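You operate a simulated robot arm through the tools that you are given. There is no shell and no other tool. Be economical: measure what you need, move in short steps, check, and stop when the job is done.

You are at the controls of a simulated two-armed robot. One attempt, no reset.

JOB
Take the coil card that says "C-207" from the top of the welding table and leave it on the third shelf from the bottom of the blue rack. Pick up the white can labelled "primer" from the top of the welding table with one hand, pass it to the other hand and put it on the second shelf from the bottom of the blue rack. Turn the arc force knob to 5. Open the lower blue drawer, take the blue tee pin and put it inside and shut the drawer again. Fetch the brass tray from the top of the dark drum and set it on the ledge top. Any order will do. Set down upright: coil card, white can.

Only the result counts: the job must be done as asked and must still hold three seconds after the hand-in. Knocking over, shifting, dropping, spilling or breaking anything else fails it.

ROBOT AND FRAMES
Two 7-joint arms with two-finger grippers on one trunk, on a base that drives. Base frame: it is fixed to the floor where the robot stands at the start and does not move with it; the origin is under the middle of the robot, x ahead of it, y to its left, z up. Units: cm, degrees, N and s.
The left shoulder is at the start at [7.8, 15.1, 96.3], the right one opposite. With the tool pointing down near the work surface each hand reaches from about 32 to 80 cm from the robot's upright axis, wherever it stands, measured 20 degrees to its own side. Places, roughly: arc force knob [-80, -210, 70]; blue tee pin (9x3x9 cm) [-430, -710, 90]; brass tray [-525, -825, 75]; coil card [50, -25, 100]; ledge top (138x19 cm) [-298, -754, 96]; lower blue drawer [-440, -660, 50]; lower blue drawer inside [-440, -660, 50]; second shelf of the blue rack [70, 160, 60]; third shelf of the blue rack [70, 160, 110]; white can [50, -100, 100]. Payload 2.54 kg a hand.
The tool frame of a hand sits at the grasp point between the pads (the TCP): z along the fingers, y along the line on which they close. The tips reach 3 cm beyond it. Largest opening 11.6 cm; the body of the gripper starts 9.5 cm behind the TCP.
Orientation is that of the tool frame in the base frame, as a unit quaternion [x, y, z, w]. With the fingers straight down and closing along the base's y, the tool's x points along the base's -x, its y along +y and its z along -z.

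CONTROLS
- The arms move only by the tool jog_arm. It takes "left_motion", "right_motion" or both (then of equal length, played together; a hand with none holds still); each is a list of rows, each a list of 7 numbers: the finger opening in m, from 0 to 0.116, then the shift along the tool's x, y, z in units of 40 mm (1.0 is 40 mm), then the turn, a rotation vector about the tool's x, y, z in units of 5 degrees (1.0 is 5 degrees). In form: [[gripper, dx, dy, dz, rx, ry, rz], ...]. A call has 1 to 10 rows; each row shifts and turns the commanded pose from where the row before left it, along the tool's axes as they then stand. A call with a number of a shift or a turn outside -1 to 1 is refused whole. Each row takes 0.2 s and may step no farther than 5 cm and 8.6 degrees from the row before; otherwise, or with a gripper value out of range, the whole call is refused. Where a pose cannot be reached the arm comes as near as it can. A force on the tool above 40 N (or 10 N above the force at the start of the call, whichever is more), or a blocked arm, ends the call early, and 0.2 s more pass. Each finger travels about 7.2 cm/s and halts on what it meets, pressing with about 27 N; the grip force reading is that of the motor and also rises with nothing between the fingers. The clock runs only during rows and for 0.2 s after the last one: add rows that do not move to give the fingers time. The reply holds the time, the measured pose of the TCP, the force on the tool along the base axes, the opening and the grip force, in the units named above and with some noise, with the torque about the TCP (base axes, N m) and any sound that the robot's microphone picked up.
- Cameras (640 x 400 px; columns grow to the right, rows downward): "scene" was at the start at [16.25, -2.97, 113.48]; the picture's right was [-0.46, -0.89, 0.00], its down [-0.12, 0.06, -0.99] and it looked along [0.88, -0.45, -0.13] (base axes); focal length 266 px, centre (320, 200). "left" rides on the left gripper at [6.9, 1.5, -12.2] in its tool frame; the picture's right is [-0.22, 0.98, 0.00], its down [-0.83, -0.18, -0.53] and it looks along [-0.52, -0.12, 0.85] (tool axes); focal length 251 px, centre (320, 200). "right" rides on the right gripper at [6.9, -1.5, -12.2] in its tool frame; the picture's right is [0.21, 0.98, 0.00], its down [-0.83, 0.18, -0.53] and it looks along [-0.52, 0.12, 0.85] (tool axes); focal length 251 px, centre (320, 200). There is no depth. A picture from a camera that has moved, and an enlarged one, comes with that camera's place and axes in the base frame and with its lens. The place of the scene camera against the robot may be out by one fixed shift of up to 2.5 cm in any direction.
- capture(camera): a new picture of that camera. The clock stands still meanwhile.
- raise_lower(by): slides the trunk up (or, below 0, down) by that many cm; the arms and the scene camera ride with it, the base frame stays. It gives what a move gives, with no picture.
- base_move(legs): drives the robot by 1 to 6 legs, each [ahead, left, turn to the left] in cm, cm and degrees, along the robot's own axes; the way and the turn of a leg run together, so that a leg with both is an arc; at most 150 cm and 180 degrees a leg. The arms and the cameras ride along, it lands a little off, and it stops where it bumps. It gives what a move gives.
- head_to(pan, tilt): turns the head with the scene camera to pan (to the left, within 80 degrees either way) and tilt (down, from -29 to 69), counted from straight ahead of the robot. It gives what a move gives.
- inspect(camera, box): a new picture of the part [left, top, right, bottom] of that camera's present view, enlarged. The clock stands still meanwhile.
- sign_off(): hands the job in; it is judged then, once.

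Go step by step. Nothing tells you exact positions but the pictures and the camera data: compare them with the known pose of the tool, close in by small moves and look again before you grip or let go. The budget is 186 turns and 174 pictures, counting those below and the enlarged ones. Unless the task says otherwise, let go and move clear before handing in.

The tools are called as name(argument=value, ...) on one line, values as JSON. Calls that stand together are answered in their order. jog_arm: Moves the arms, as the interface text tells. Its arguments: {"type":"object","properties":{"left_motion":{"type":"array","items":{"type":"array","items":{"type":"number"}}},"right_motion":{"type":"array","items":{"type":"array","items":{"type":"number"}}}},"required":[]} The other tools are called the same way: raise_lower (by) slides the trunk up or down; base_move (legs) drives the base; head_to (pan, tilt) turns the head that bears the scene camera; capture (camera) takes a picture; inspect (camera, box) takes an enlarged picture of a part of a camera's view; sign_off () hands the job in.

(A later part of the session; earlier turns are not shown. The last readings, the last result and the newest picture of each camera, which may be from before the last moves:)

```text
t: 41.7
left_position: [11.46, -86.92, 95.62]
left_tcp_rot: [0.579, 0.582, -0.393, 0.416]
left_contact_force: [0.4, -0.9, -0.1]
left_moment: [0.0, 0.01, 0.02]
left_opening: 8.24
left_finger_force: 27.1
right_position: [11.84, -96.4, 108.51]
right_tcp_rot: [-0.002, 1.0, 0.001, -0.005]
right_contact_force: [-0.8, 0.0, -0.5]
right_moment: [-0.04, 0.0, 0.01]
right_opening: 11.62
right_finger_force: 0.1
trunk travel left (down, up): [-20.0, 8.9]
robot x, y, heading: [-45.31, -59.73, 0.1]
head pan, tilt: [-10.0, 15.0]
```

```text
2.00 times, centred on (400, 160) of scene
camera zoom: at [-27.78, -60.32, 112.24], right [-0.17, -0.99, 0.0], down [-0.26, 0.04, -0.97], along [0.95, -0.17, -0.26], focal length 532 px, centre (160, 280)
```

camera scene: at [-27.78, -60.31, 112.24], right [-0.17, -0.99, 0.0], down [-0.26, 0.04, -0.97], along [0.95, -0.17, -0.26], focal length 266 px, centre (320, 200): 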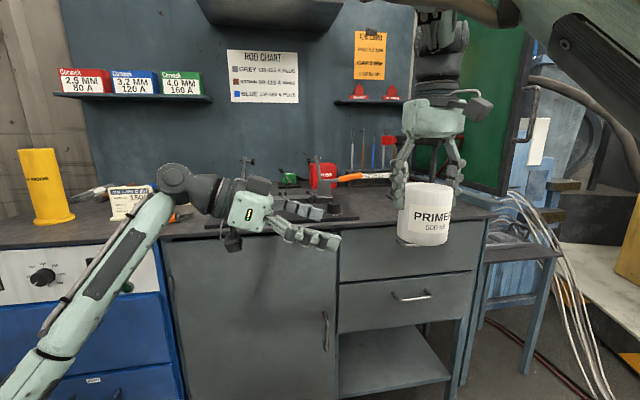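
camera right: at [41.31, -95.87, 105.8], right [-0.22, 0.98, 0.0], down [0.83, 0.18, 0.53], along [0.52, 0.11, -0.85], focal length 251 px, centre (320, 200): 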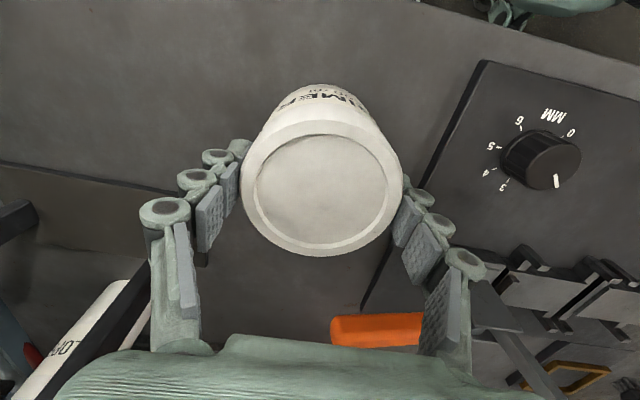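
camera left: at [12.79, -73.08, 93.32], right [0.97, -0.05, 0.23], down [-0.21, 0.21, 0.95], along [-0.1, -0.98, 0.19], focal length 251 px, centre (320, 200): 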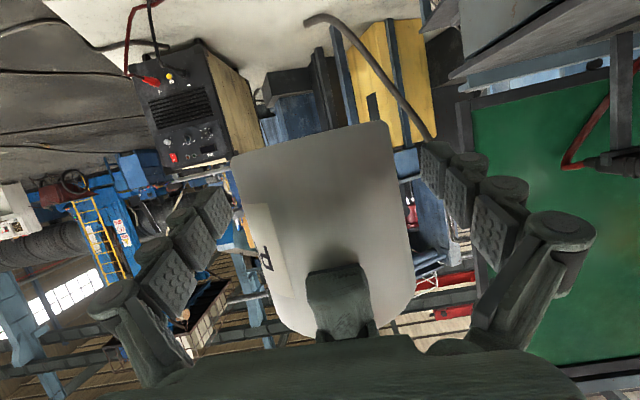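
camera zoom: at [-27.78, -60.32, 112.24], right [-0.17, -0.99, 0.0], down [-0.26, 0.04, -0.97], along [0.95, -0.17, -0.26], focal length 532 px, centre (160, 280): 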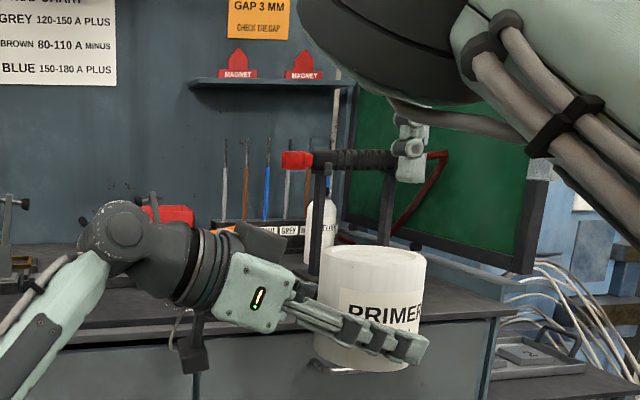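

The can is now in the left hand. I'll swing the left hand out to the left, turning it to point forward while keeping the can level.

jog_arm(left_motion=[[0.06, 0.255, 0, -0.705, -1, 0, -0.37], [0.06, 0.254, 0.069, -0.702, -1, 0, -0.37], [0.06, 0.251, 0.139, -0.693, -1, 0, -0.37], [0.06, 0.245, 0.207, -0.677, -1, 0, -0.37], [0.06, 0.238, 0.272, -0.657, -1, 0, -0.37], [0.06, 0.228, 0.337, -0.63, -1, 0, -0.37], [0.06, 0.216, 0.397, -0.598, -1, 0, -0.37], [0.06, 0.203, 0.454, -0.56, -1, 0, -0.37], [0.06, 0.188, 0.508, -0.519, -1, 0, -0.37], [0.06, 0.171, 0.557, -0.472, -1, 0, -0.37]])

head_to(pan=15, tilt=20)

capture(camera="scene")

```text
t: 43.9
left_position: [10.93, -56.89, 95.84]
left_tcp_rot: [0.25, 0.775, -0.171, 0.554]
left_contact_force: [-0.3, 0.4, 0.2]
left_moment: [-0.02, 0.01, 0.0]
left_opening: 8.26
left_finger_force: 26.8
right_position: [11.99, -96.22, 108.71]
right_tcp_rot: [0.001, 1.0, 0.001, -0.004]
right_contact_force: [-0.9, -0.5, 1.1]
right_moment: [0.0, 0.01, 0.01]
right_opening: 11.62
right_finger_force: 0.1
trunk travel left (down, up): [-20.0, 8.9]
robot x, y, heading: [-45.34, -59.79, 0.2]
head pan, tilt: [-10.0, 15.0]
```

```text
t: 44.8
left_position: [10.81, -56.89, 95.75]
left_tcp_rot: [0.254, 0.775, -0.173, 0.553]
left_contact_force: [0.3, -0.3, 0.2]
left_moment: [0.0, -0.03, -0.02]
left_opening: 8.25
left_finger_force: 27.5
right_position: [11.95, -96.39, 108.78]
right_tcp_rot: [0.0, 1.0, 0.001, -0.004]
right_contact_force: [-0.2, -0.5, 0.8]
right_moment: [0.0, -0.01, 0.01]
right_opening: 11.59
right_finger_force: 0.1
trunk travel left (down, up): [-20.0, 8.9]
robot x, y, heading: [-45.37, -59.57, 0.4]
head pan, tilt: [15.0, 20.0]
```

```text
143 pictures are left
camera scene: at [-28.0, -56.24, 111.43], right [0.26, -0.97, 0.0], down [-0.33, -0.09, -0.94], along [0.91, 0.25, -0.34], focal length 266 px, centre (320, 200)
```

scene: 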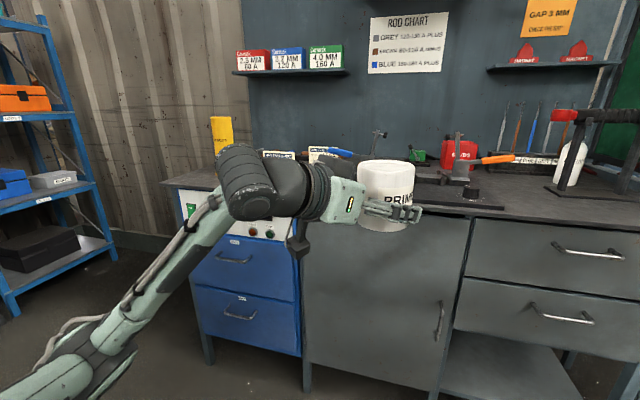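

The can stays level. I'll finish the swing to the left.

jog_arm(left_motion=[[0.06, 0.153, 0.602, -0.422, -1, 0, -0.37], [0.06, 0.133, 0.64, -0.367, -1, 0, -0.37], [0.06, 0.112, 0.674, -0.309, -1, 0, -0.37], [0.06, 0.09, 0.7, -0.249, -1, 0, -0.37], [0.06, 0.068, 0.723, -0.188, -1, 0, -0.37], [0.06, 0.044, 0.739, -0.123, -1, 0, -0.37], [0.06, 0.021, 0.748, -0.058, -1, 0, -0.37], [0.06, 0, 0.9, 0, 0, 0, 0], [0.06, 0, 0.9, 0, 0, 0, 0]])

capture(camera="scene")

```text
t: 46.8
left_position: [10.16, -28.62, 95.65]
left_tcp_rot: [-0.014, 0.814, 0.009, 0.581]
left_contact_force: [-0.9, 0.5, -5.2]
left_moment: [-0.03, 0.01, -0.01]
left_opening: 8.28
left_finger_force: 26.5
right_position: [11.86, -96.2, 108.74]
right_tcp_rot: [0.0, 1.0, 0.001, -0.005]
right_contact_force: [0.8, 0.5, 1.1]
right_moment: [-0.01, -0.04, -0.03]
right_opening: 11.62
right_finger_force: 0.1
trunk travel left (down, up): [-20.0, 8.9]
robot x, y, heading: [-45.12, -60.21, 0.1]
head pan, tilt: [15.0, 20.0]
```

```text
142 pictures are left
camera scene: at [-28.02, -56.18, 111.43], right [0.26, -0.97, 0.0], down [-0.33, -0.09, -0.94], along [0.91, 0.25, -0.34], focal length 266 px, centre (320, 200)
```

scene: 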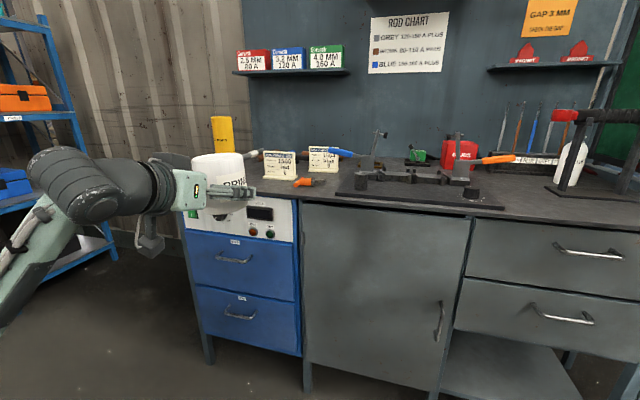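

The can is now at the left. I'll tuck the left hand in farther left and turn the right hand to point left and 45° down for the card.

jog_arm(left_motion=[[0.06, -0.16, 0.7, -0.745, 0, 0, 0], [0.06, -0.16, 0.7, -0.745, 0, 0, 0], [0.06, -0.16, 0.7, -0.745, 0, 0, 0], [0.06, -0.16, 0.7, -0.745, 0, 0, 0], [0.06, -0.16, 0.7, -0.745, 0, 0, 0], [0.06, 0, 0, 0, 0, 0, 0], [0.06, 0, 0, 0, 0, 0, 0], [0.06, 0, 0, 0, 0, 0, 0], [0.06, 0, 0, 0, 0, 0, 0], [0.06, 0, 0, 0, 0, 0, 0]], right_motion=[[0.05, 0, 0, 0, -0.4138, -0.4138, -0.999], [0.05, 0, 0, 0, -0.4138, -0.4138, -0.999], [0.05, 0, 0, 0, -0.4138, -0.4138, -0.999], [0.05, 0, 0, 0, -0.4138, -0.4138, -0.999], [0.05, 0, 0, 0, -0.4138, -0.4138, -0.999], [0.05, 0, 0, 0, -0.4138, -0.4138, -0.999], [0.05, 0, 0, 0, -0.4138, -0.4138, -0.999], [0.05, 0, 0, 0, -0.4138, -0.4138, -0.999], [0.05, 0, 0, 0, -0.4138, -0.4138, -0.999], [0.05, 0, 0, 0, -0.4138, -0.4138, -0.999]])

jog_arm(right_motion=[[0.05, 0, 0, 0, -0.4138, -0.4138, -0.999], [0.05, 0, 0, 0, -0.4138, -0.4138, -0.999], [0.05, 0, 0, 0, -0.4138, -0.4138, -0.999], [0.05, 0, 0, 0, -0.4138, -0.4138, -0.999], [0.05, 0, 0, 0, -0.4138, -0.4138, -0.999], [0.05, 0, 0, 0, -0.4138, -0.4138, -0.999], [0.05, 0, 0, 0, -0.4138, -0.4138, -0.999]])

base_move(legs=[[0, 30, 0]])

head_to(pan=0, tilt=25)

capture(camera="scene")

```text
t: 49.0
left_position: [-3.3, -15.17, 103.7]
left_tcp_rot: [-0.014, 0.813, 0.009, 0.582]
left_contact_force: [0.0, 0.3, -6.1]
left_moment: [0.0, 0.0, 0.0]
left_opening: 8.29
left_finger_force: 26.8
right_position: [11.89, -96.21, 108.9]
right_tcp_rot: [-0.419, 0.875, 0.175, 0.17]
right_contact_force: [0.4, 0.2, -0.7]
right_moment: [-0.01, -0.04, 0.0]
right_opening: 5.01
right_finger_force: 0.0
trunk travel left (down, up): [-20.0, 8.9]
robot x, y, heading: [-45.0, -59.89, 0.4]
head pan, tilt: [15.0, 20.0]
```

```text
t: 50.6
left_position: [-3.22, -15.1, 103.66]
left_tcp_rot: [-0.014, 0.813, 0.009, 0.581]
left_contact_force: [-0.5, -0.2, -5.1]
left_moment: [0.01, -0.01, -0.01]
left_opening: 8.29
left_finger_force: 27.4
right_position: [11.24, -95.59, 108.16]
right_tcp_rot: [-0.653, 0.653, 0.272, 0.27]
right_contact_force: [-1.4, 0.2, 0.5]
right_moment: [-0.01, 0.02, 0.0]
right_opening: 4.98
right_finger_force: 0.1
right hand out of reach, approached as far as the arm can: row 7
trunk travel left (down, up): [-20.0, 8.9]
robot x, y, heading: [-45.08, -59.76, 0.1]
head pan, tilt: [15.0, 20.0]
```

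```text
t: 54.1
left_position: [-3.36, 15.0, 103.71]
left_tcp_rot: [-0.014, 0.814, 0.008, 0.581]
left_contact_force: [-1.0, 0.5, -4.4]
left_moment: [-0.01, -0.02, 0.02]
left_opening: 8.28
left_finger_force: 27.0
right_position: [11.34, -65.42, 108.07]
right_tcp_rot: [-0.653, 0.654, 0.272, 0.269]
right_contact_force: [-0.1, 0.8, -0.3]
right_moment: [-0.03, 0.03, 0.03]
right_opening: 5.0
right_finger_force: 0.0
trunk travel left (down, up): [-20.0, 8.9]
robot x, y, heading: [-45.35, -29.81, 0.4]
head pan, tilt: [15.0, 20.0]
```

```text
t: 54.9
left_position: [-3.52, 14.9, 103.51]
left_tcp_rot: [-0.014, 0.814, 0.009, 0.581]
left_contact_force: [0.9, -0.4, -4.5]
left_moment: [0.0, 0.01, -0.01]
left_opening: 8.28
left_finger_force: 26.7
right_position: [11.35, -65.42, 108.07]
right_tcp_rot: [-0.653, 0.654, 0.272, 0.27]
right_contact_force: [0.1, 0.5, -1.3]
right_moment: [0.0, 0.06, 0.01]
right_opening: 4.99
right_finger_force: 0.1
trunk travel left (down, up): [-20.0, 8.9]
robot x, y, heading: [-44.99, -29.66, -0.2]
head pan, tilt: [0.0, 25.0]
```

```text
141 pictures are left
camera scene: at [-27.89, -28.48, 110.63], right [0.0, -1.0, 0.0], down [-0.42, 0.0, -0.91], along [0.91, 0.0, -0.42], focal length 266 px, centre (320, 200)
```

scene: 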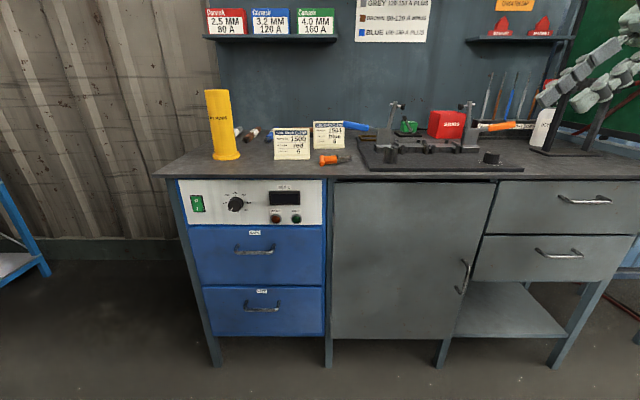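

Now I'll drive up to the table, with the right hand passing above the clutter, so that the card sits just left of it.

base_move(legs=[[45, 19, 0]])

head_to(pan=-15, tilt=25)

capture(camera="scene")

capture(camera="right")

```text
t: 57.8
left_position: [41.21, 34.48, 103.68]
left_tcp_rot: [-0.016, 0.814, 0.01, 0.58]
left_contact_force: [0.1, 0.5, -4.8]
left_moment: [-0.01, 0.03, 0.04]
left_opening: 8.25
left_finger_force: 26.9
right_position: [56.22, -45.77, 108.09]
right_tcp_rot: [0.655, -0.652, -0.273, -0.268]
right_contact_force: [0.3, -0.1, 0.3]
right_moment: [0.02, -0.01, -0.01]
right_opening: 4.99
right_finger_force: 0.2
trunk travel left (down, up): [-20.0, 8.9]
robot x, y, heading: [-0.18, -10.91, 0.7]
head pan, tilt: [0.0, 25.0]
```

```text
t: 58.5
left_position: [41.25, 34.57, 103.58]
left_tcp_rot: [-0.017, 0.814, 0.011, 0.58]
left_contact_force: [-0.3, 0.4, -4.6]
left_moment: [0.04, 0.04, 0.02]
left_opening: 8.23
left_finger_force: 26.7
right_position: [56.34, -45.66, 108.06]
right_tcp_rot: [0.655, -0.652, -0.273, -0.268]
right_contact_force: [0.3, 0.9, -0.3]
right_moment: [-0.04, 0.03, -0.01]
right_opening: 4.97
right_finger_force: 0.0
trunk travel left (down, up): [-20.0, 8.9]
robot x, y, heading: [-0.21, -10.54, 0.5]
head pan, tilt: [-15.0, 25.0]
```

```text
140 pictures are left
camera scene: at [16.68, -11.42, 110.63], right [-0.25, -0.97, 0.0], down [-0.41, 0.1, -0.91], along [0.88, -0.23, -0.42], focal length 266 px, centre (320, 200)
```

scene: 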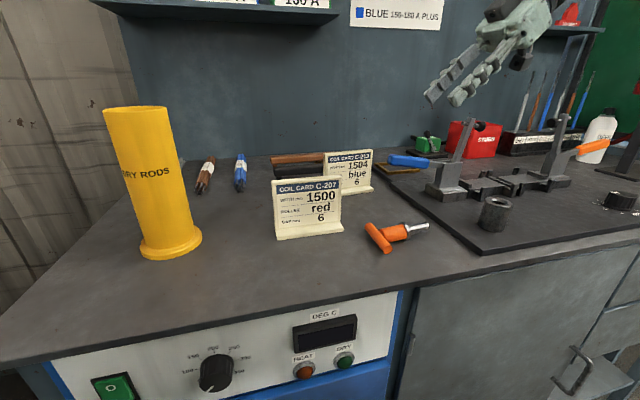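

```text
139 pictures are left
camera right: at [57.8, -59.16, 111.73], right [-0.98, -0.16, -0.15], down [-0.18, 0.21, 0.96], along [-0.12, 0.97, -0.23], focal length 251 px, centre (320, 200)
```

right: 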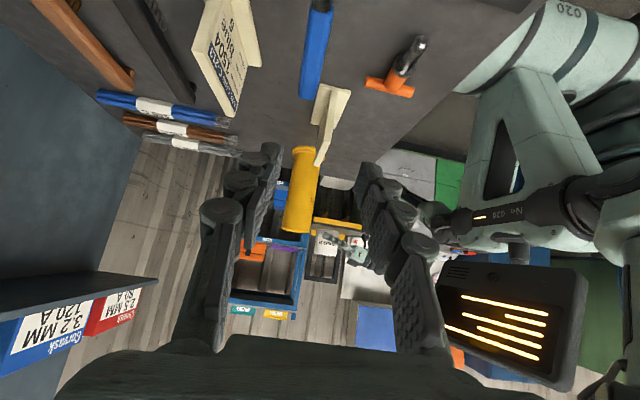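

The C-207 plate runs from about (53,-15) to (54.3,-26), turned about 5°, with its top at 94.5. I'll move the right hand to a pre-grasp point about 10 cm back along its finger direction.

jog_arm(right_motion=[[0.05, 0, 0, 0, -0.78, 0, -0.78], [0.05, -0.29, 0.02, 0.98, 0, 0, 0], [0.05, -0.29, 0.02, 0.98, 0, 0, 0], [0.05, -0.29, 0.02, 0.98, 0, 0, 0], [0.05, -0.29, 0.02, 0.98, 0, 0, 0], [0.05, -0.29, 0.02, 0.98, 0, 0, 0], [0.05, 0, 0, 0, 0, 0, 0]])

capture(camera="right")

capture(camera="scene")

```text
t: 60.1
left_position: [41.28, 34.55, 103.57]
left_tcp_rot: [-0.016, 0.814, 0.01, 0.581]
left_contact_force: [0.1, 0.6, -5.1]
left_moment: [-0.01, -0.01, -0.03]
left_opening: 8.24
left_finger_force: 27.0
right_position: [52.75, -26.68, 96.59]
right_tcp_rot: [0.685, -0.62, -0.285, -0.256]
right_contact_force: [-0.2, -0.2, -0.3]
right_moment: [0.0, -0.02, 0.0]
right_opening: 5.03
right_finger_force: 0.0
right hand out of reach, approached as far as the arm can: row 1
trunk travel left (down, up): [-20.0, 8.9]
robot x, y, heading: [-0.19, -10.34, 0.6]
head pan, tilt: [-15.0, 25.0]
```

```text
138 pictures are left
camera right: at [55.56, -39.89, 100.29], right [-0.96, -0.25, -0.15], down [-0.2, 0.19, 0.96], along [-0.21, 0.95, -0.23], focal length 251 px, centre (320, 200)
```

right: 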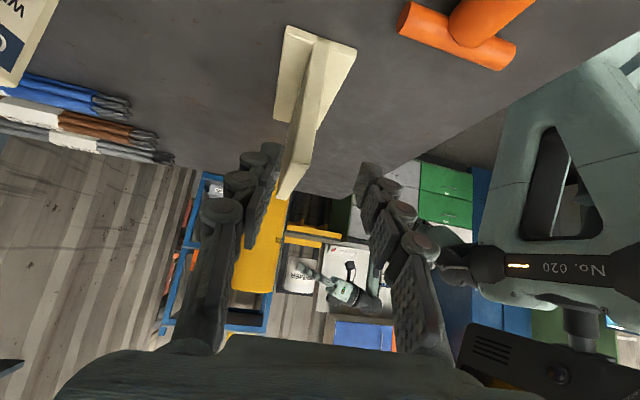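

```text
137 pictures are left
camera scene: at [16.68, -11.43, 110.63], right [-0.25, -0.97, 0.0], down [-0.41, 0.1, -0.91], along [0.88, -0.23, -0.42], focal length 266 px, centre (320, 200)
```

scene: 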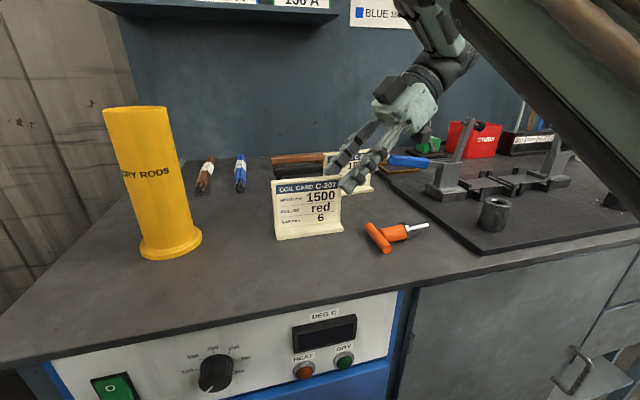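

The plate is already between the open fingers, slightly off centre. I'll correct the yaw and sideways offset, then slide down onto the plate.

jog_arm(right_motion=[[0.05, 0, -0.41, 0, 0.42, 0, 0.42], [0.05, 0, 0, 0, 0, 0, 0], [0.05, -0.05, 0, 0.7, 0, 0, 0], [0.05, -0.04, 0, 0.65, 0, 0, 0], [0.05, 0, 0, 0.63, 0, 0, 0], [0.05, 0, 0, 0, 0, 0, 0]])

capture(camera="right")

inspect(camera="scene", box=[220, 120, 460, 270])

```text
t: 61.2
left_position: [41.16, 34.48, 103.58]
left_tcp_rot: [-0.015, 0.814, 0.009, 0.58]
left_contact_force: [-0.5, -0.7, -6.4]
left_moment: [-0.04, -0.02, -0.04]
left_opening: 8.26
left_finger_force: 26.7
right_position: [54.21, -22.87, 93.76]
right_tcp_rot: [0.668, -0.641, -0.267, -0.267]
right_contact_force: [-12.4, -0.4, 12.4]
right_moment: [-1.69, -0.77, -1.89]
right_opening: 5.02
right_finger_force: 0.1
trunk travel left (down, up): [-20.0, 8.9]
robot x, y, heading: [-0.33, -10.51, 0.3]
head pan, tilt: [-15.0, 25.0]
stopped in row 5 (right hand): the force on the tool passed its limit at 45 N (the readings are from after the stop); the commanded pose is now the measured one
```

```text
136 pictures are left
camera right: at [56.06, -36.25, 97.58], right [-0.97, -0.19, -0.16], down [-0.2, 0.21, 0.96], along [-0.15, 0.96, -0.24], focal length 251 px, centre (320, 200)
```

right: 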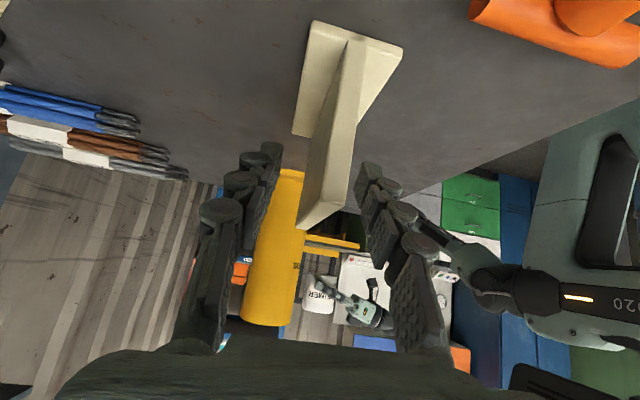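

```text
2.67 times, centred on (340, 195) of scene
camera zoom: at [16.46, -11.38, 110.67], right [-0.25, -0.97, 0.0], down [-0.41, 0.1, -0.91], along [0.88, -0.23, -0.42], focal length 709 px, centre (267, 213)
```

zoom: 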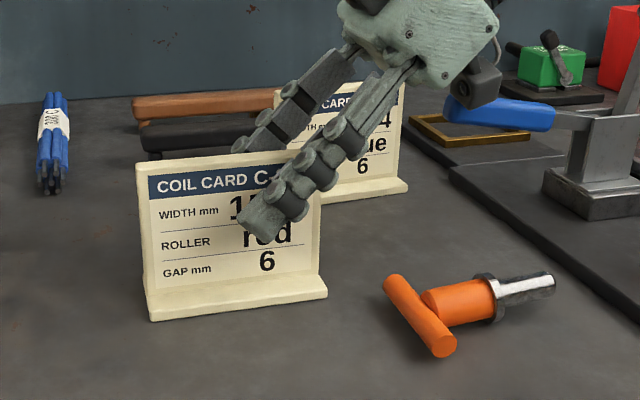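

The wrist camera touched the blue clamp lever (its tip is near [58,-37,96]). I'll back straight up and check the lever and card before a steeper approach.

jog_arm(right_motion=[[0.05, -0.5, 0, -0.5, 0, 0, 0], [0.05, -0.7, 0, -0.7, 0, 0, 0], [0.05, -0.7, 0, -0.7, 0, 0, 0], [0.05, 0, 0, 0, 0, 0, 0]])

inspect(camera="scene", box=[220, 120, 460, 270])

capture(camera="right")

```text
t: 62.2
left_position: [41.18, 34.44, 103.61]
left_tcp_rot: [-0.016, 0.814, 0.01, 0.581]
left_contact_force: [-0.5, 0.1, -5.8]
left_moment: [-0.05, -0.02, 0.01]
left_opening: 8.26
left_finger_force: 27.0
right_position: [54.31, -22.87, 104.23]
right_tcp_rot: [0.669, -0.64, -0.269, -0.266]
right_contact_force: [-0.1, -0.5, -0.6]
right_moment: [0.0, -0.02, 0.01]
right_opening: 4.99
right_finger_force: 0.1
trunk travel left (down, up): [-20.0, 8.9]
robot x, y, heading: [-0.19, -10.25, 0.5]
head pan, tilt: [-15.0, 25.0]
```

```text
2.67 times, centred on (340, 195) of scene
camera zoom: at [16.68, -11.48, 110.62], right [-0.25, -0.97, 0.0], down [-0.41, 0.11, -0.91], along [0.88, -0.23, -0.42], focal length 709 px, centre (267, 213)
```

zoom: 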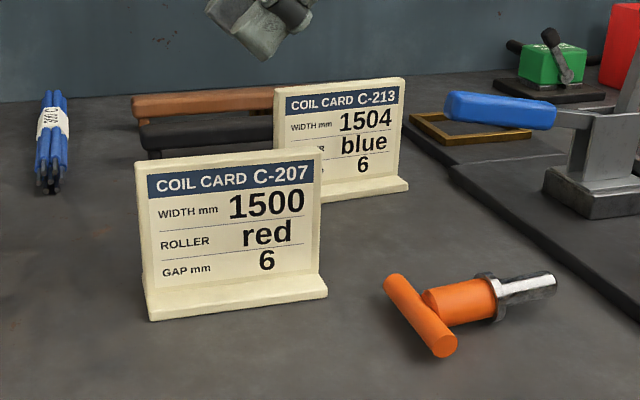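

```text
133 pictures are left
camera right: at [56.27, -36.17, 108.01], right [-0.97, -0.19, -0.16], down [-0.2, 0.21, 0.96], along [-0.15, 0.96, -0.24], focal length 251 px, centre (320, 200)
```

right: 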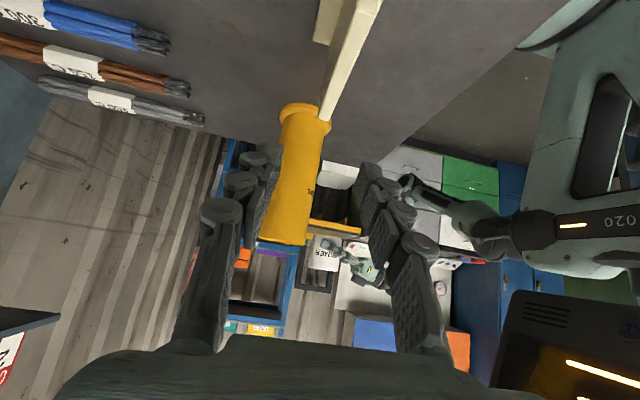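

The lever and cards are undisturbed. I'll steepen the hand to 60° down, shift toward the card's far side so the camera clears the lever, and come down partway.

jog_arm(right_motion=[[0.05, 0, 0, 0, 0, 1, 0], [0.05, 0, 0, 0, 0, 1, 0], [0.05, 0, 0, 0, 0, 1, 0], [0.05, -0.5, 0.04, 0.3, 0, 0, 0], [0.05, -0.28, 0, 0.15, 0, 0, 0], [0.05, 0.42, 0, 0.72, 0, 0, 0], [0.05, 0.42, 0, 0.72, 0, 0, 0], [0.05, 0, 0, 0, 0, 0, 0]])

capture(camera="right")

capture(camera="scene")

```text
t: 64.0
left_position: [41.4, 34.53, 103.59]
left_tcp_rot: [-0.017, 0.813, 0.011, 0.582]
left_contact_force: [0.3, -0.5, -5.4]
left_moment: [-0.01, 0.06, -0.02]
left_opening: 8.22
left_finger_force: 27.0
right_position: [56.02, -21.99, 98.56]
right_tcp_rot: [0.699, -0.668, -0.18, -0.181]
right_contact_force: [-0.1, -0.4, -1.1]
right_moment: [-0.02, -0.01, 0.02]
right_opening: 4.97
right_finger_force: 0.0
right hand out of reach, approached as far as the arm can: row 4, 5, 6, 7
trunk travel left (down, up): [-20.0, 8.9]
robot x, y, heading: [-0.37, -10.49, 0.4]
head pan, tilt: [-15.0, 25.0]
```

```text
132 pictures are left
camera right: at [57.8, -33.88, 105.7], right [-0.97, -0.23, -0.12], down [-0.21, 0.45, 0.87], along [-0.14, 0.87, -0.48], focal length 251 px, centre (320, 200)
```

right: 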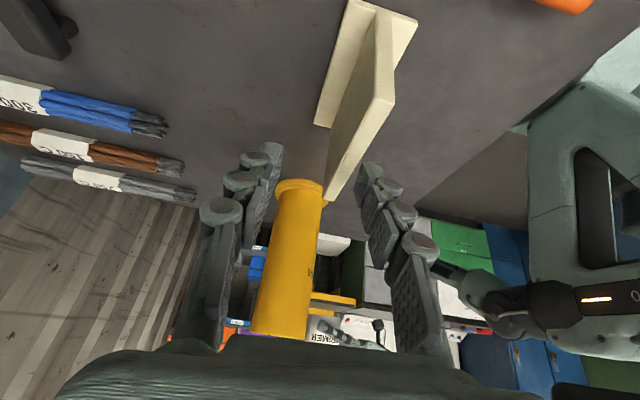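

```text
131 pictures are left
camera scene: at [16.68, -11.48, 110.63], right [-0.25, -0.97, 0.0], down [-0.41, 0.11, -0.91], along [0.88, -0.23, -0.42], focal length 266 px, centre (320, 200)
```

scene: 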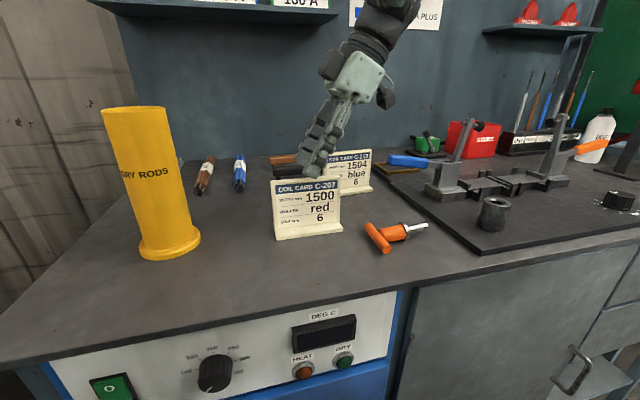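

The arm is at its cross-body limit, so I'll raise and back the hand, then shift the base 12 cm left to bring the card within comfortable reach.

jog_arm(right_motion=[[0.05, 0.4, 0.15, -0.81, 0, 0, 0], [0.05, 0.4, 0.15, -0.81, 0, 0, 0], [0.05, 0.4, 0.15, -0.81, 0, 0, 0]])

base_move(legs=[[0, 12, 0]])

capture(camera="right")

```text
t: 64.8
left_position: [41.33, 34.41, 103.6]
left_tcp_rot: [-0.016, 0.814, 0.01, 0.58]
left_contact_force: [0.3, 0.1, -5.2]
left_moment: [0.02, 0.0, 0.0]
left_opening: 8.25
left_finger_force: 26.8
right_position: [54.45, -31.1, 104.63]
right_tcp_rot: [0.698, -0.669, -0.18, -0.18]
right_contact_force: [0.3, -0.4, 0.7]
right_moment: [0.0, -0.02, -0.02]
right_opening: 4.99
right_finger_force: 0.1
trunk travel left (down, up): [-20.0, 8.9]
robot x, y, heading: [-0.5, -10.22, 0.4]
head pan, tilt: [-15.0, 25.0]
```

```text
t: 66.6
left_position: [41.18, 46.38, 103.58]
left_tcp_rot: [-0.015, 0.814, 0.009, 0.581]
left_contact_force: [-0.2, 0.3, -5.4]
left_moment: [0.0, -0.01, 0.02]
left_opening: 8.23
left_finger_force: 27.6
right_position: [54.34, -19.02, 104.72]
right_tcp_rot: [0.699, -0.667, -0.181, -0.182]
right_contact_force: [-0.4, -0.4, 0.4]
right_moment: [0.02, -0.03, 0.02]
right_opening: 4.97
right_finger_force: 0.1
trunk travel left (down, up): [-20.0, 8.9]
robot x, y, heading: [-0.63, 1.4, 0.7]
head pan, tilt: [-15.0, 25.0]
```

```text
130 pictures are left
camera right: at [56.16, -30.89, 111.78], right [-0.97, -0.23, -0.12], down [-0.21, 0.45, 0.87], along [-0.14, 0.87, -0.48], focal length 251 px, centre (320, 200)
```

right: 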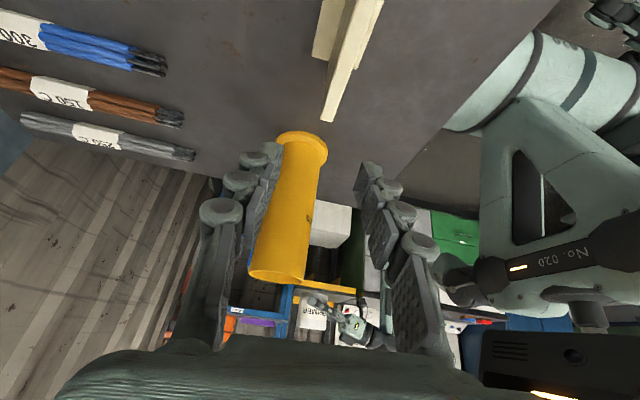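

The plate is centred at about x=54.2 under the hand. I'll come straight down most of the way and check.

jog_arm(right_motion=[[0.05, 0.42, 0.02, 0.725, 0, 0, 0], [0.05, 0.42, 0, 0.725, 0, 0, 0], [0.05, 0.42, 0, 0.725, 0, 0, 0], [0.05, 0, 0, 0, 0, 0, 0]])

capture(camera="right")

inspect(camera="scene", box=[240, 100, 560, 300])

```text
t: 67.6
left_position: [41.13, 46.37, 103.61]
left_tcp_rot: [-0.016, 0.814, 0.01, 0.581]
left_contact_force: [-0.4, 0.7, -4.8]
left_moment: [-0.01, -0.03, 0.02]
left_opening: 8.24
left_finger_force: 27.0
right_position: [54.3, -19.18, 94.61]
right_tcp_rot: [0.699, -0.668, -0.18, -0.181]
right_contact_force: [-0.8, -0.5, 0.0]
right_moment: [0.0, 0.02, 0.01]
right_opening: 5.0
right_finger_force: 0.0
trunk travel left (down, up): [-20.0, 8.9]
robot x, y, heading: [-0.45, 1.35, 0.5]
head pan, tilt: [-15.0, 25.0]
```

```text
129 pictures are left
camera right: at [56.26, -30.96, 101.77], right [-0.97, -0.23, -0.12], down [-0.21, 0.45, 0.87], along [-0.14, 0.87, -0.48], focal length 251 px, centre (320, 200)
```

right: 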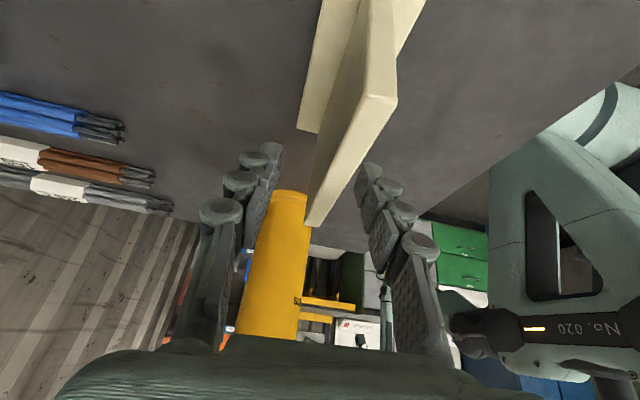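

```text
2.00 times, centred on (400, 200) of scene
camera zoom: at [16.58, 0.45, 110.63], right [-0.25, -0.97, 0.0], down [-0.41, 0.11, -0.91], along [0.88, -0.23, -0.42], focal length 532 px, centre (160, 200)
```

zoom: 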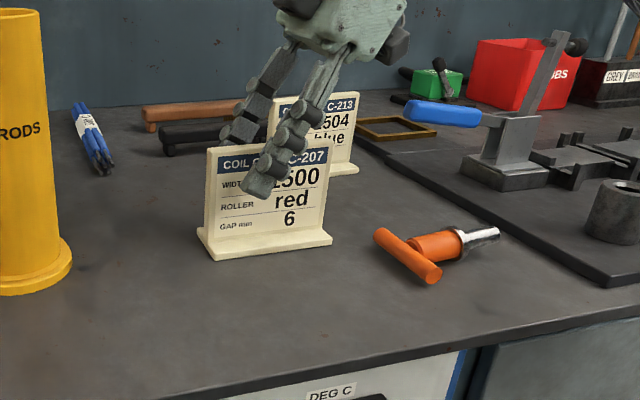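

The fingers straddle the plate and the camera clears the lever. I'll descend 3 cm more and close.

jog_arm(right_motion=[[0.05, 0.375, 0, 0.65, 0, 0, 0], [0.05, 0, 0, 0, 0, 0, 0], [0.0, 0, 0, 0, 0, 0, 0], [0.0, 0, 0, 0, 0, 0, 0], [0.0, 0, 0, 0, 0, 0, 0], [0.0, 0, 0, 0, 0, 0, 0]])

capture(camera="right")

inspect(camera="scene", box=[240, 100, 560, 300])

```text
t: 69.0
left_position: [41.09, 46.41, 103.71]
left_tcp_rot: [-0.015, 0.814, 0.01, 0.58]
left_contact_force: [-0.8, -0.2, -5.1]
left_moment: [-0.01, 0.01, 0.01]
left_opening: 8.22
left_finger_force: 27.0
right_position: [54.53, -19.14, 91.69]
right_tcp_rot: [0.698, -0.669, -0.18, -0.181]
right_contact_force: [-0.1, -0.2, -0.1]
right_moment: [0.0, -0.03, -0.02]
right_opening: 1.11
right_finger_force: 27.2
trunk travel left (down, up): [-20.0, 8.9]
robot x, y, heading: [-0.09, 1.52, 0.6]
head pan, tilt: [-15.0, 25.0]
```

```text
127 pictures are left
camera right: at [56.34, -31.01, 98.79], right [-0.97, -0.23, -0.12], down [-0.21, 0.45, 0.87], along [-0.14, 0.87, -0.48], focal length 251 px, centre (320, 200)
```

right: 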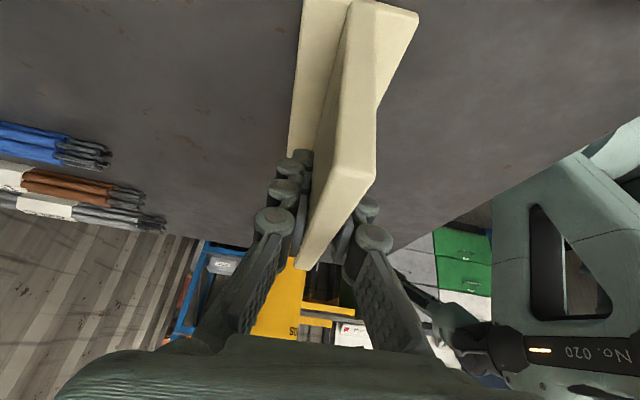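

```text
2.00 times, centred on (400, 200) of scene
camera zoom: at [16.59, 0.45, 110.62], right [-0.25, -0.97, 0.0], down [-0.41, 0.11, -0.91], along [0.88, -0.23, -0.42], focal length 532 px, centre (160, 200)
```

zoom: 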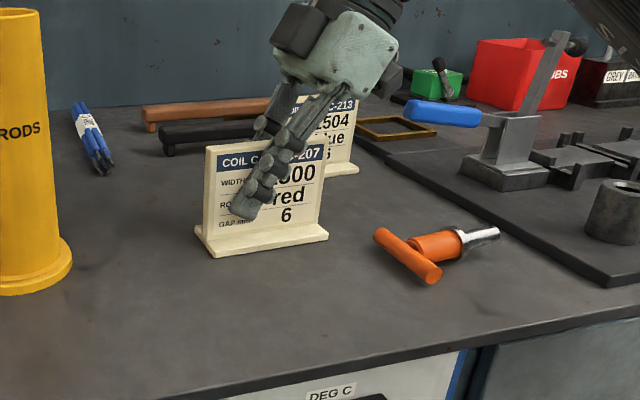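

The card is gripped (1.1 cm). I'll lift it straight up, then reverse away from the table.

jog_arm(right_motion=[[0.0, -0.3, 0, -0.5, 0, 0, 0], [0.0, -0.45, 0, -0.78, 0, 0, 0], [0.0, -0.45, 0, -0.78, 0, 0, 0], [0.0, -0.45, 0, -0.78, 0, 0, 0], [0.0, -0.3, 0, -0.5, 0, 0, 0]])

capture(camera="scene")

```text
t: 70.2
left_position: [41.1, 46.39, 103.59]
left_tcp_rot: [-0.015, 0.814, 0.009, 0.581]
left_contact_force: [0.6, -1.4, -6.2]
left_moment: [0.01, 0.02, 0.02]
left_opening: 8.25
left_finger_force: 26.8
right_position: [54.17, -18.91, 107.05]
right_tcp_rot: [0.698, -0.669, -0.179, -0.181]
right_contact_force: [-0.6, 0.7, -1.2]
right_moment: [0.01, 0.03, 0.01]
right_opening: 1.15
right_finger_force: 27.1
trunk travel left (down, up): [-20.0, 8.9]
robot x, y, heading: [-0.18, 1.47, 0.5]
head pan, tilt: [-15.0, 25.0]
```

```text
125 pictures are left
camera scene: at [16.57, 0.45, 110.62], right [-0.25, -0.97, 0.0], down [-0.41, 0.11, -0.91], along [0.88, -0.23, -0.42], focal length 266 px, centre (320, 200)
```

scene: 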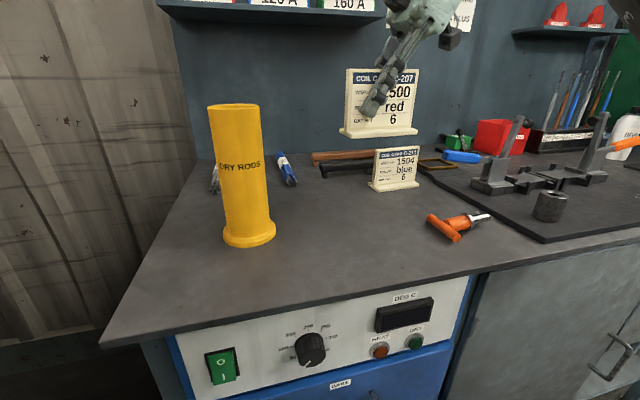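

The card is up and vertical. I'll back off and look at the rack.

base_move(legs=[[-50, 0, 0]])

head_to(pan=52, tilt=15)

capture(camera="scene")

```text
t: 73.1
left_position: [-8.83, 46.13, 103.64]
left_tcp_rot: [-0.018, 0.814, 0.011, 0.581]
left_contact_force: [-1.0, -0.3, -5.3]
left_moment: [-0.03, 0.0, 0.0]
left_opening: 8.22
left_finger_force: 26.9
right_position: [4.61, -19.18, 107.14]
right_tcp_rot: [0.701, -0.666, -0.18, -0.18]
right_contact_force: [0.0, 0.2, -1.2]
right_moment: [0.02, 0.0, 0.01]
right_opening: 1.15
right_finger_force: 27.7
trunk travel left (down, up): [-20.0, 8.9]
robot x, y, heading: [-50.03, 1.05, 0.7]
head pan, tilt: [-15.0, 25.0]
```

```text
t: 74.5
left_position: [-8.86, 46.04, 103.59]
left_tcp_rot: [-0.018, 0.814, 0.012, 0.58]
left_contact_force: [0.2, -0.5, -6.1]
left_moment: [-0.02, -0.03, -0.04]
left_opening: 8.22
left_finger_force: 27.1
right_position: [4.6, -19.28, 107.0]
right_tcp_rot: [0.7, -0.667, -0.18, -0.18]
right_contact_force: [0.7, 0.3, -1.4]
right_moment: [0.01, 0.0, 0.03]
right_opening: 1.14
right_finger_force: 27.4
trunk travel left (down, up): [-20.0, 8.9]
robot x, y, heading: [-50.13, 0.61, 1.0]
head pan, tilt: [52.0, 15.0]
```

```text
124 pictures are left
camera scene: at [-36.46, 9.7, 112.24], right [0.8, -0.61, 0.0], down [-0.16, -0.21, -0.97], along [0.59, 0.77, -0.26], focal length 266 px, centre (320, 200)
```

scene: 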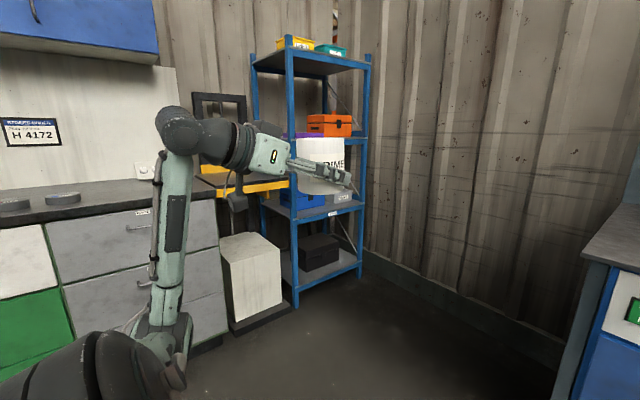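

The rack's front faces me across y≈136, spanning x≈40–96. I'll turn to face it and approach for a closer look.

base_move(legs=[[0, 0, 89], [52, 0, 0], [0, -90, 0]])

head_to(pan=-5, tilt=15)

capture(camera="scene")

```text
t: 90.1
left_position: [-4.3, 94.78, 103.56]
left_tcp_rot: [0.584, -0.568, -0.415, -0.405]
left_contact_force: [0.4, -0.2, -5.0]
left_moment: [-0.03, 0.0, -0.02]
left_opening: 8.22
left_finger_force: 27.0
right_position: [61.14, 107.01, 107.12]
right_tcp_rot: [0.967, 0.016, -0.255, -0.002]
right_contact_force: [-0.5, -0.3, -0.8]
right_moment: [0.0, 0.03, 0.02]
right_opening: 1.12
right_finger_force: 26.9
trunk travel left (down, up): [-20.0, 8.9]
robot x, y, heading: [40.59, 52.53, 90.0]
head pan, tilt: [52.0, 15.0]
```

```text
t: 91.4
left_position: [-4.14, 94.74, 103.63]
left_tcp_rot: [0.583, -0.568, -0.415, -0.406]
left_contact_force: [0.6, 0.2, -5.4]
left_moment: [0.01, 0.0, -0.03]
left_opening: 8.24
left_finger_force: 27.0
right_position: [61.31, 106.95, 107.06]
right_tcp_rot: [0.967, 0.015, -0.255, -0.003]
right_contact_force: [-0.5, -0.5, -1.8]
right_moment: [-0.01, 0.03, 0.01]
right_opening: 1.13
right_finger_force: 27.4
trunk travel left (down, up): [-20.0, 8.9]
robot x, y, heading: [40.32, 52.42, 90.0]
head pan, tilt: [-5.0, 15.0]
```

```text
123 pictures are left
camera scene: at [42.34, 70.04, 112.25], right [1.0, -0.09, 0.0], down [-0.02, -0.26, -0.97], along [0.09, 0.96, -0.26], focal length 266 px, centre (320, 200)
```

scene: 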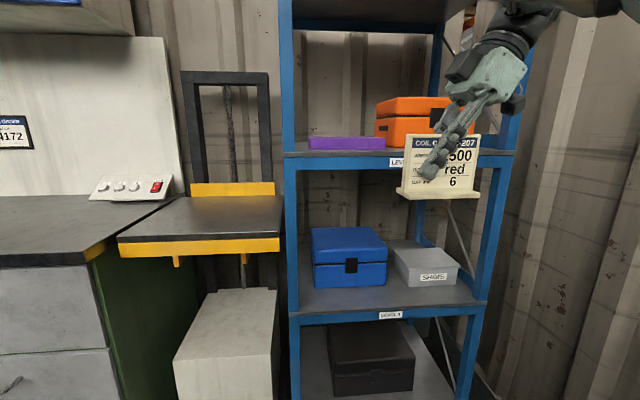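

I see the shelves clearly; let me zoom on shelves 3 and 2 for free spots.

inspect(camera="scene", box=[270, 60, 550, 235])

inspect(camera="scene", box=[270, 200, 550, 375])

```text
2.29 times, centred on (410, 148) of scene
camera zoom: at [42.34, 70.04, 112.25], right [1.0, -0.09, 0.0], down [-0.02, -0.26, -0.97], along [0.09, 0.96, -0.26], focal length 607 px, centre (114, 320)
```

zoom: 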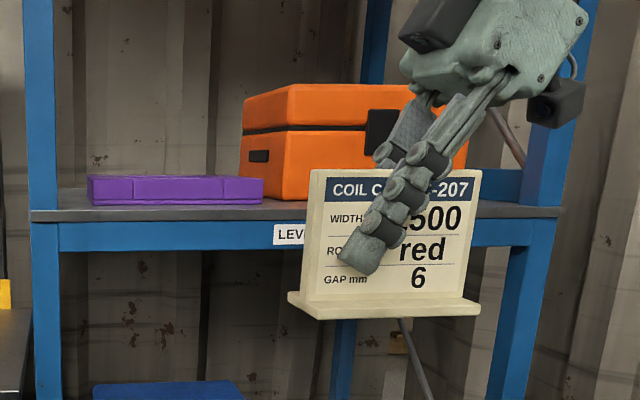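

```text
2.29 times, centred on (410, 288) of scene
camera zoom: at [42.34, 70.04, 112.25], right [1.0, -0.09, 0.0], down [-0.02, -0.26, -0.97], along [0.09, 0.96, -0.26], focal length 607 px, centre (114, 0)
```

zoom: 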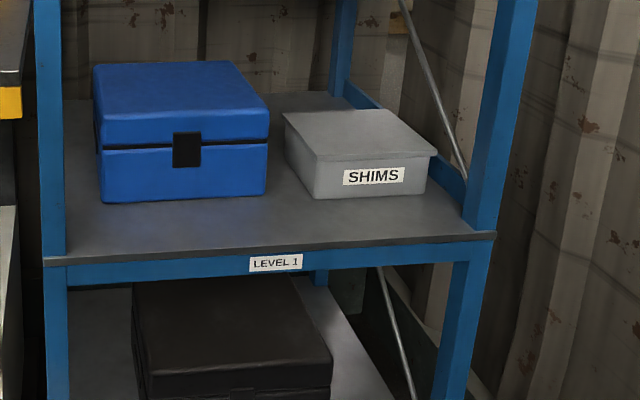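

The second shelf holds the blue box and the shims box; the third holds the orange box and the purple case. I'll raise the trunk to look down onto shelf 3 and get the card above it.

raise_lower(by=8.8)

head_to(pan=-20, tilt=12)

capture(camera="scene")

capture(camera="left")

```text
t: 92.6
left_position: [-4.14, 94.82, 112.25]
left_tcp_rot: [0.583, -0.569, -0.414, -0.406]
left_contact_force: [-0.1, 0.6, -5.4]
left_moment: [0.03, -0.01, 0.03]
left_opening: 8.24
left_finger_force: 27.8
right_position: [61.42, 107.06, 115.91]
right_tcp_rot: [0.967, 0.015, -0.255, -0.002]
right_contact_force: [0.0, 1.0, -0.6]
right_moment: [0.02, -0.01, 0.0]
right_opening: 1.15
right_finger_force: 27.2
trunk travel left (down, up): [-28.8, 0.1]
robot x, y, heading: [40.31, 52.47, 89.8]
head pan, tilt: [-5.0, 15.0]
```

```text
t: 93.4
left_position: [-4.14, 94.8, 112.28]
left_tcp_rot: [0.583, -0.568, -0.415, -0.406]
left_contact_force: [0.8, -0.1, -4.5]
left_moment: [0.01, 0.0, 0.0]
left_opening: 8.23
left_finger_force: 26.9
right_position: [61.31, 107.05, 115.93]
right_tcp_rot: [0.967, 0.016, -0.255, -0.002]
right_contact_force: [-0.1, 0.5, -1.7]
right_moment: [-0.04, 0.01, 0.02]
right_opening: 1.12
right_finger_force: 27.5
trunk travel left (down, up): [-28.8, 0.1]
robot x, y, heading: [40.24, 52.6, 89.8]
head pan, tilt: [-20.0, 12.0]
```

```text
120 pictures are left
camera scene: at [44.71, 69.5, 121.54], right [0.94, -0.35, 0.0], down [-0.07, -0.2, -0.98], along [0.34, 0.92, -0.21], focal length 266 px, centre (320, 200)
```

scene: 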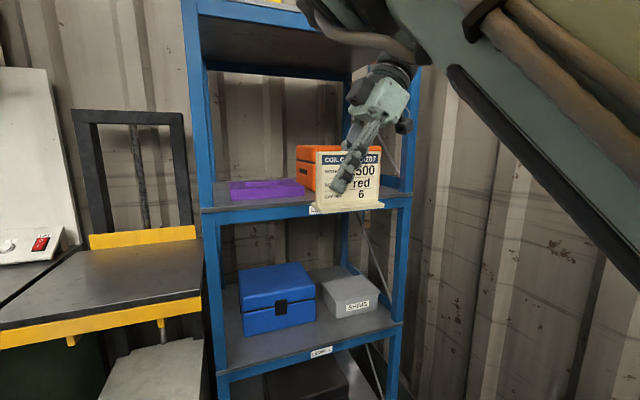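

```text
119 pictures are left
camera left: at [-5.33, 80.94, 109.76], right [-0.98, 0.05, 0.2], down [0.19, -0.23, 0.96], along [0.09, 0.97, 0.22], focal length 251 px, centre (320, 200)
```

left: 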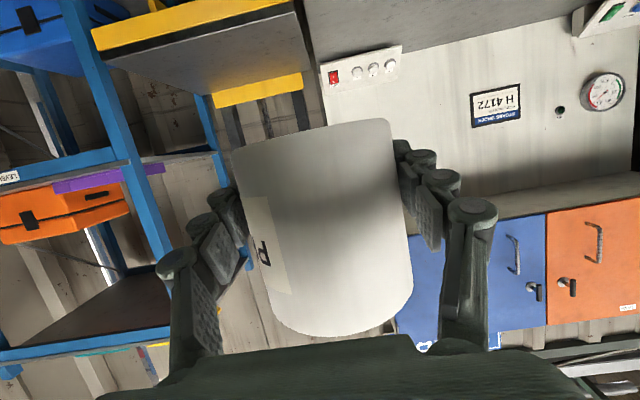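

Free space on shelf 3 is at x≈71–90, in front of the orange box (front at y≈153), with the shelf edge at y≈135. I'll approach with the card at z≈116, stopping short of the shelf.

base_move(legs=[[18, -14, 0]])

capture(camera="scene")

capture(camera="right")

```text
t: 95.4
left_position: [9.83, 112.7, 112.4]
left_tcp_rot: [0.583, -0.568, -0.415, -0.406]
left_contact_force: [0.7, 0.2, -5.4]
left_moment: [0.0, -0.02, 0.0]
left_opening: 8.22
left_finger_force: 26.9
right_position: [75.16, 125.14, 115.86]
right_tcp_rot: [0.967, 0.016, -0.256, -0.002]
right_contact_force: [0.7, 0.2, -0.7]
right_moment: [0.0, 0.03, 0.01]
right_opening: 1.12
right_finger_force: 26.6
trunk travel left (down, up): [-28.8, 0.1]
robot x, y, heading: [54.26, 70.53, 89.6]
head pan, tilt: [-20.0, 12.0]
```

```text
118 pictures are left
camera scene: at [58.72, 87.54, 121.53], right [0.94, -0.34, 0.0], down [-0.07, -0.2, -0.98], along [0.34, 0.92, -0.21], focal length 266 px, centre (320, 200)
```

scene: 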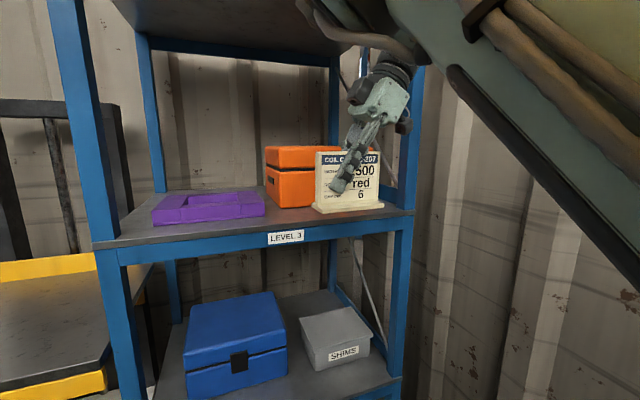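

```text
117 pictures are left
camera right: at [87.13, 126.91, 123.0], right [0.22, -0.97, -0.12], down [-0.45, -0.21, 0.87], along [-0.87, -0.13, -0.48], focal length 251 px, centre (320, 200)
```

right: 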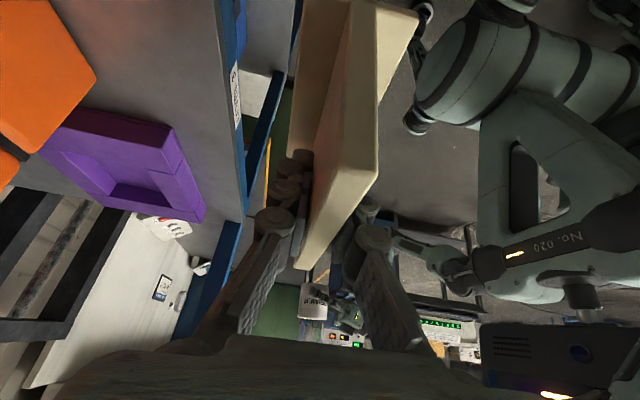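

The shelf edge is at y≈133.5, the purple case starts near y≈141 and the orange box near y≈147. I'll drive in so the card's plate stands at y≈139, x≈74.

base_move(legs=[[13.8, 1.0, 0]])

capture(camera="scene")

capture(camera="right")

```text
t: 96.7
left_position: [8.85, 126.63, 112.42]
left_tcp_rot: [0.583, -0.569, -0.414, -0.406]
left_contact_force: [0.2, 0.7, -5.8]
left_moment: [0.01, 0.01, 0.0]
left_opening: 8.21
left_finger_force: 26.9
right_position: [74.26, 139.0, 115.83]
right_tcp_rot: [0.967, 0.016, -0.254, -0.002]
right_contact_force: [-0.5, 0.0, -1.0]
right_moment: [-0.03, 0.02, 0.03]
right_opening: 1.12
right_finger_force: 27.0
trunk travel left (down, up): [-28.8, 0.1]
robot x, y, heading: [53.37, 84.44, 89.9]
head pan, tilt: [-20.0, 12.0]
```

```text
116 pictures are left
camera scene: at [57.74, 101.37, 121.52], right [0.94, -0.34, 0.0], down [-0.07, -0.2, -0.98], along [0.34, 0.92, -0.21], focal length 266 px, centre (320, 200)
```

scene: 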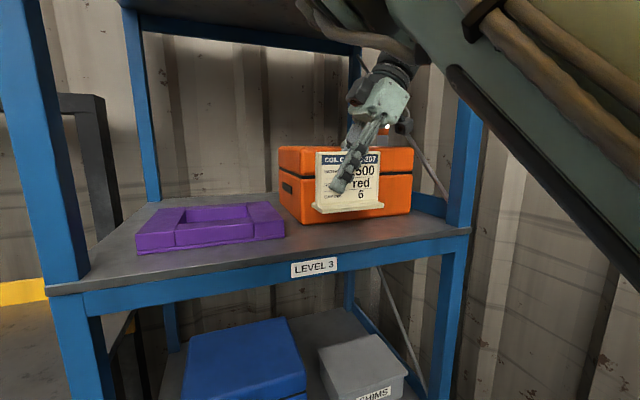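

```text
115 pictures are left
camera right: at [86.14, 140.75, 122.98], right [0.22, -0.97, -0.12], down [-0.45, -0.2, 0.87], along [-0.87, -0.13, -0.48], focal length 251 px, centre (320, 200)
```

right: 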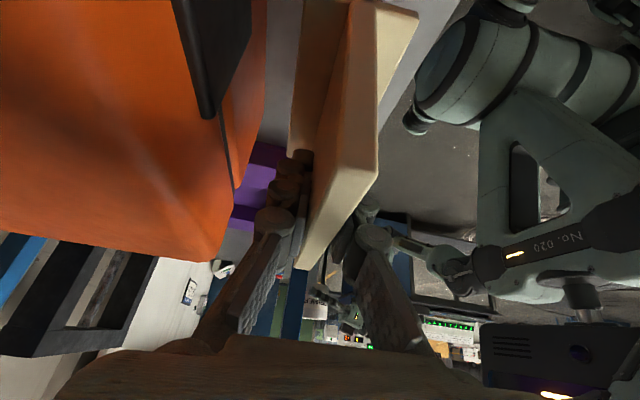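

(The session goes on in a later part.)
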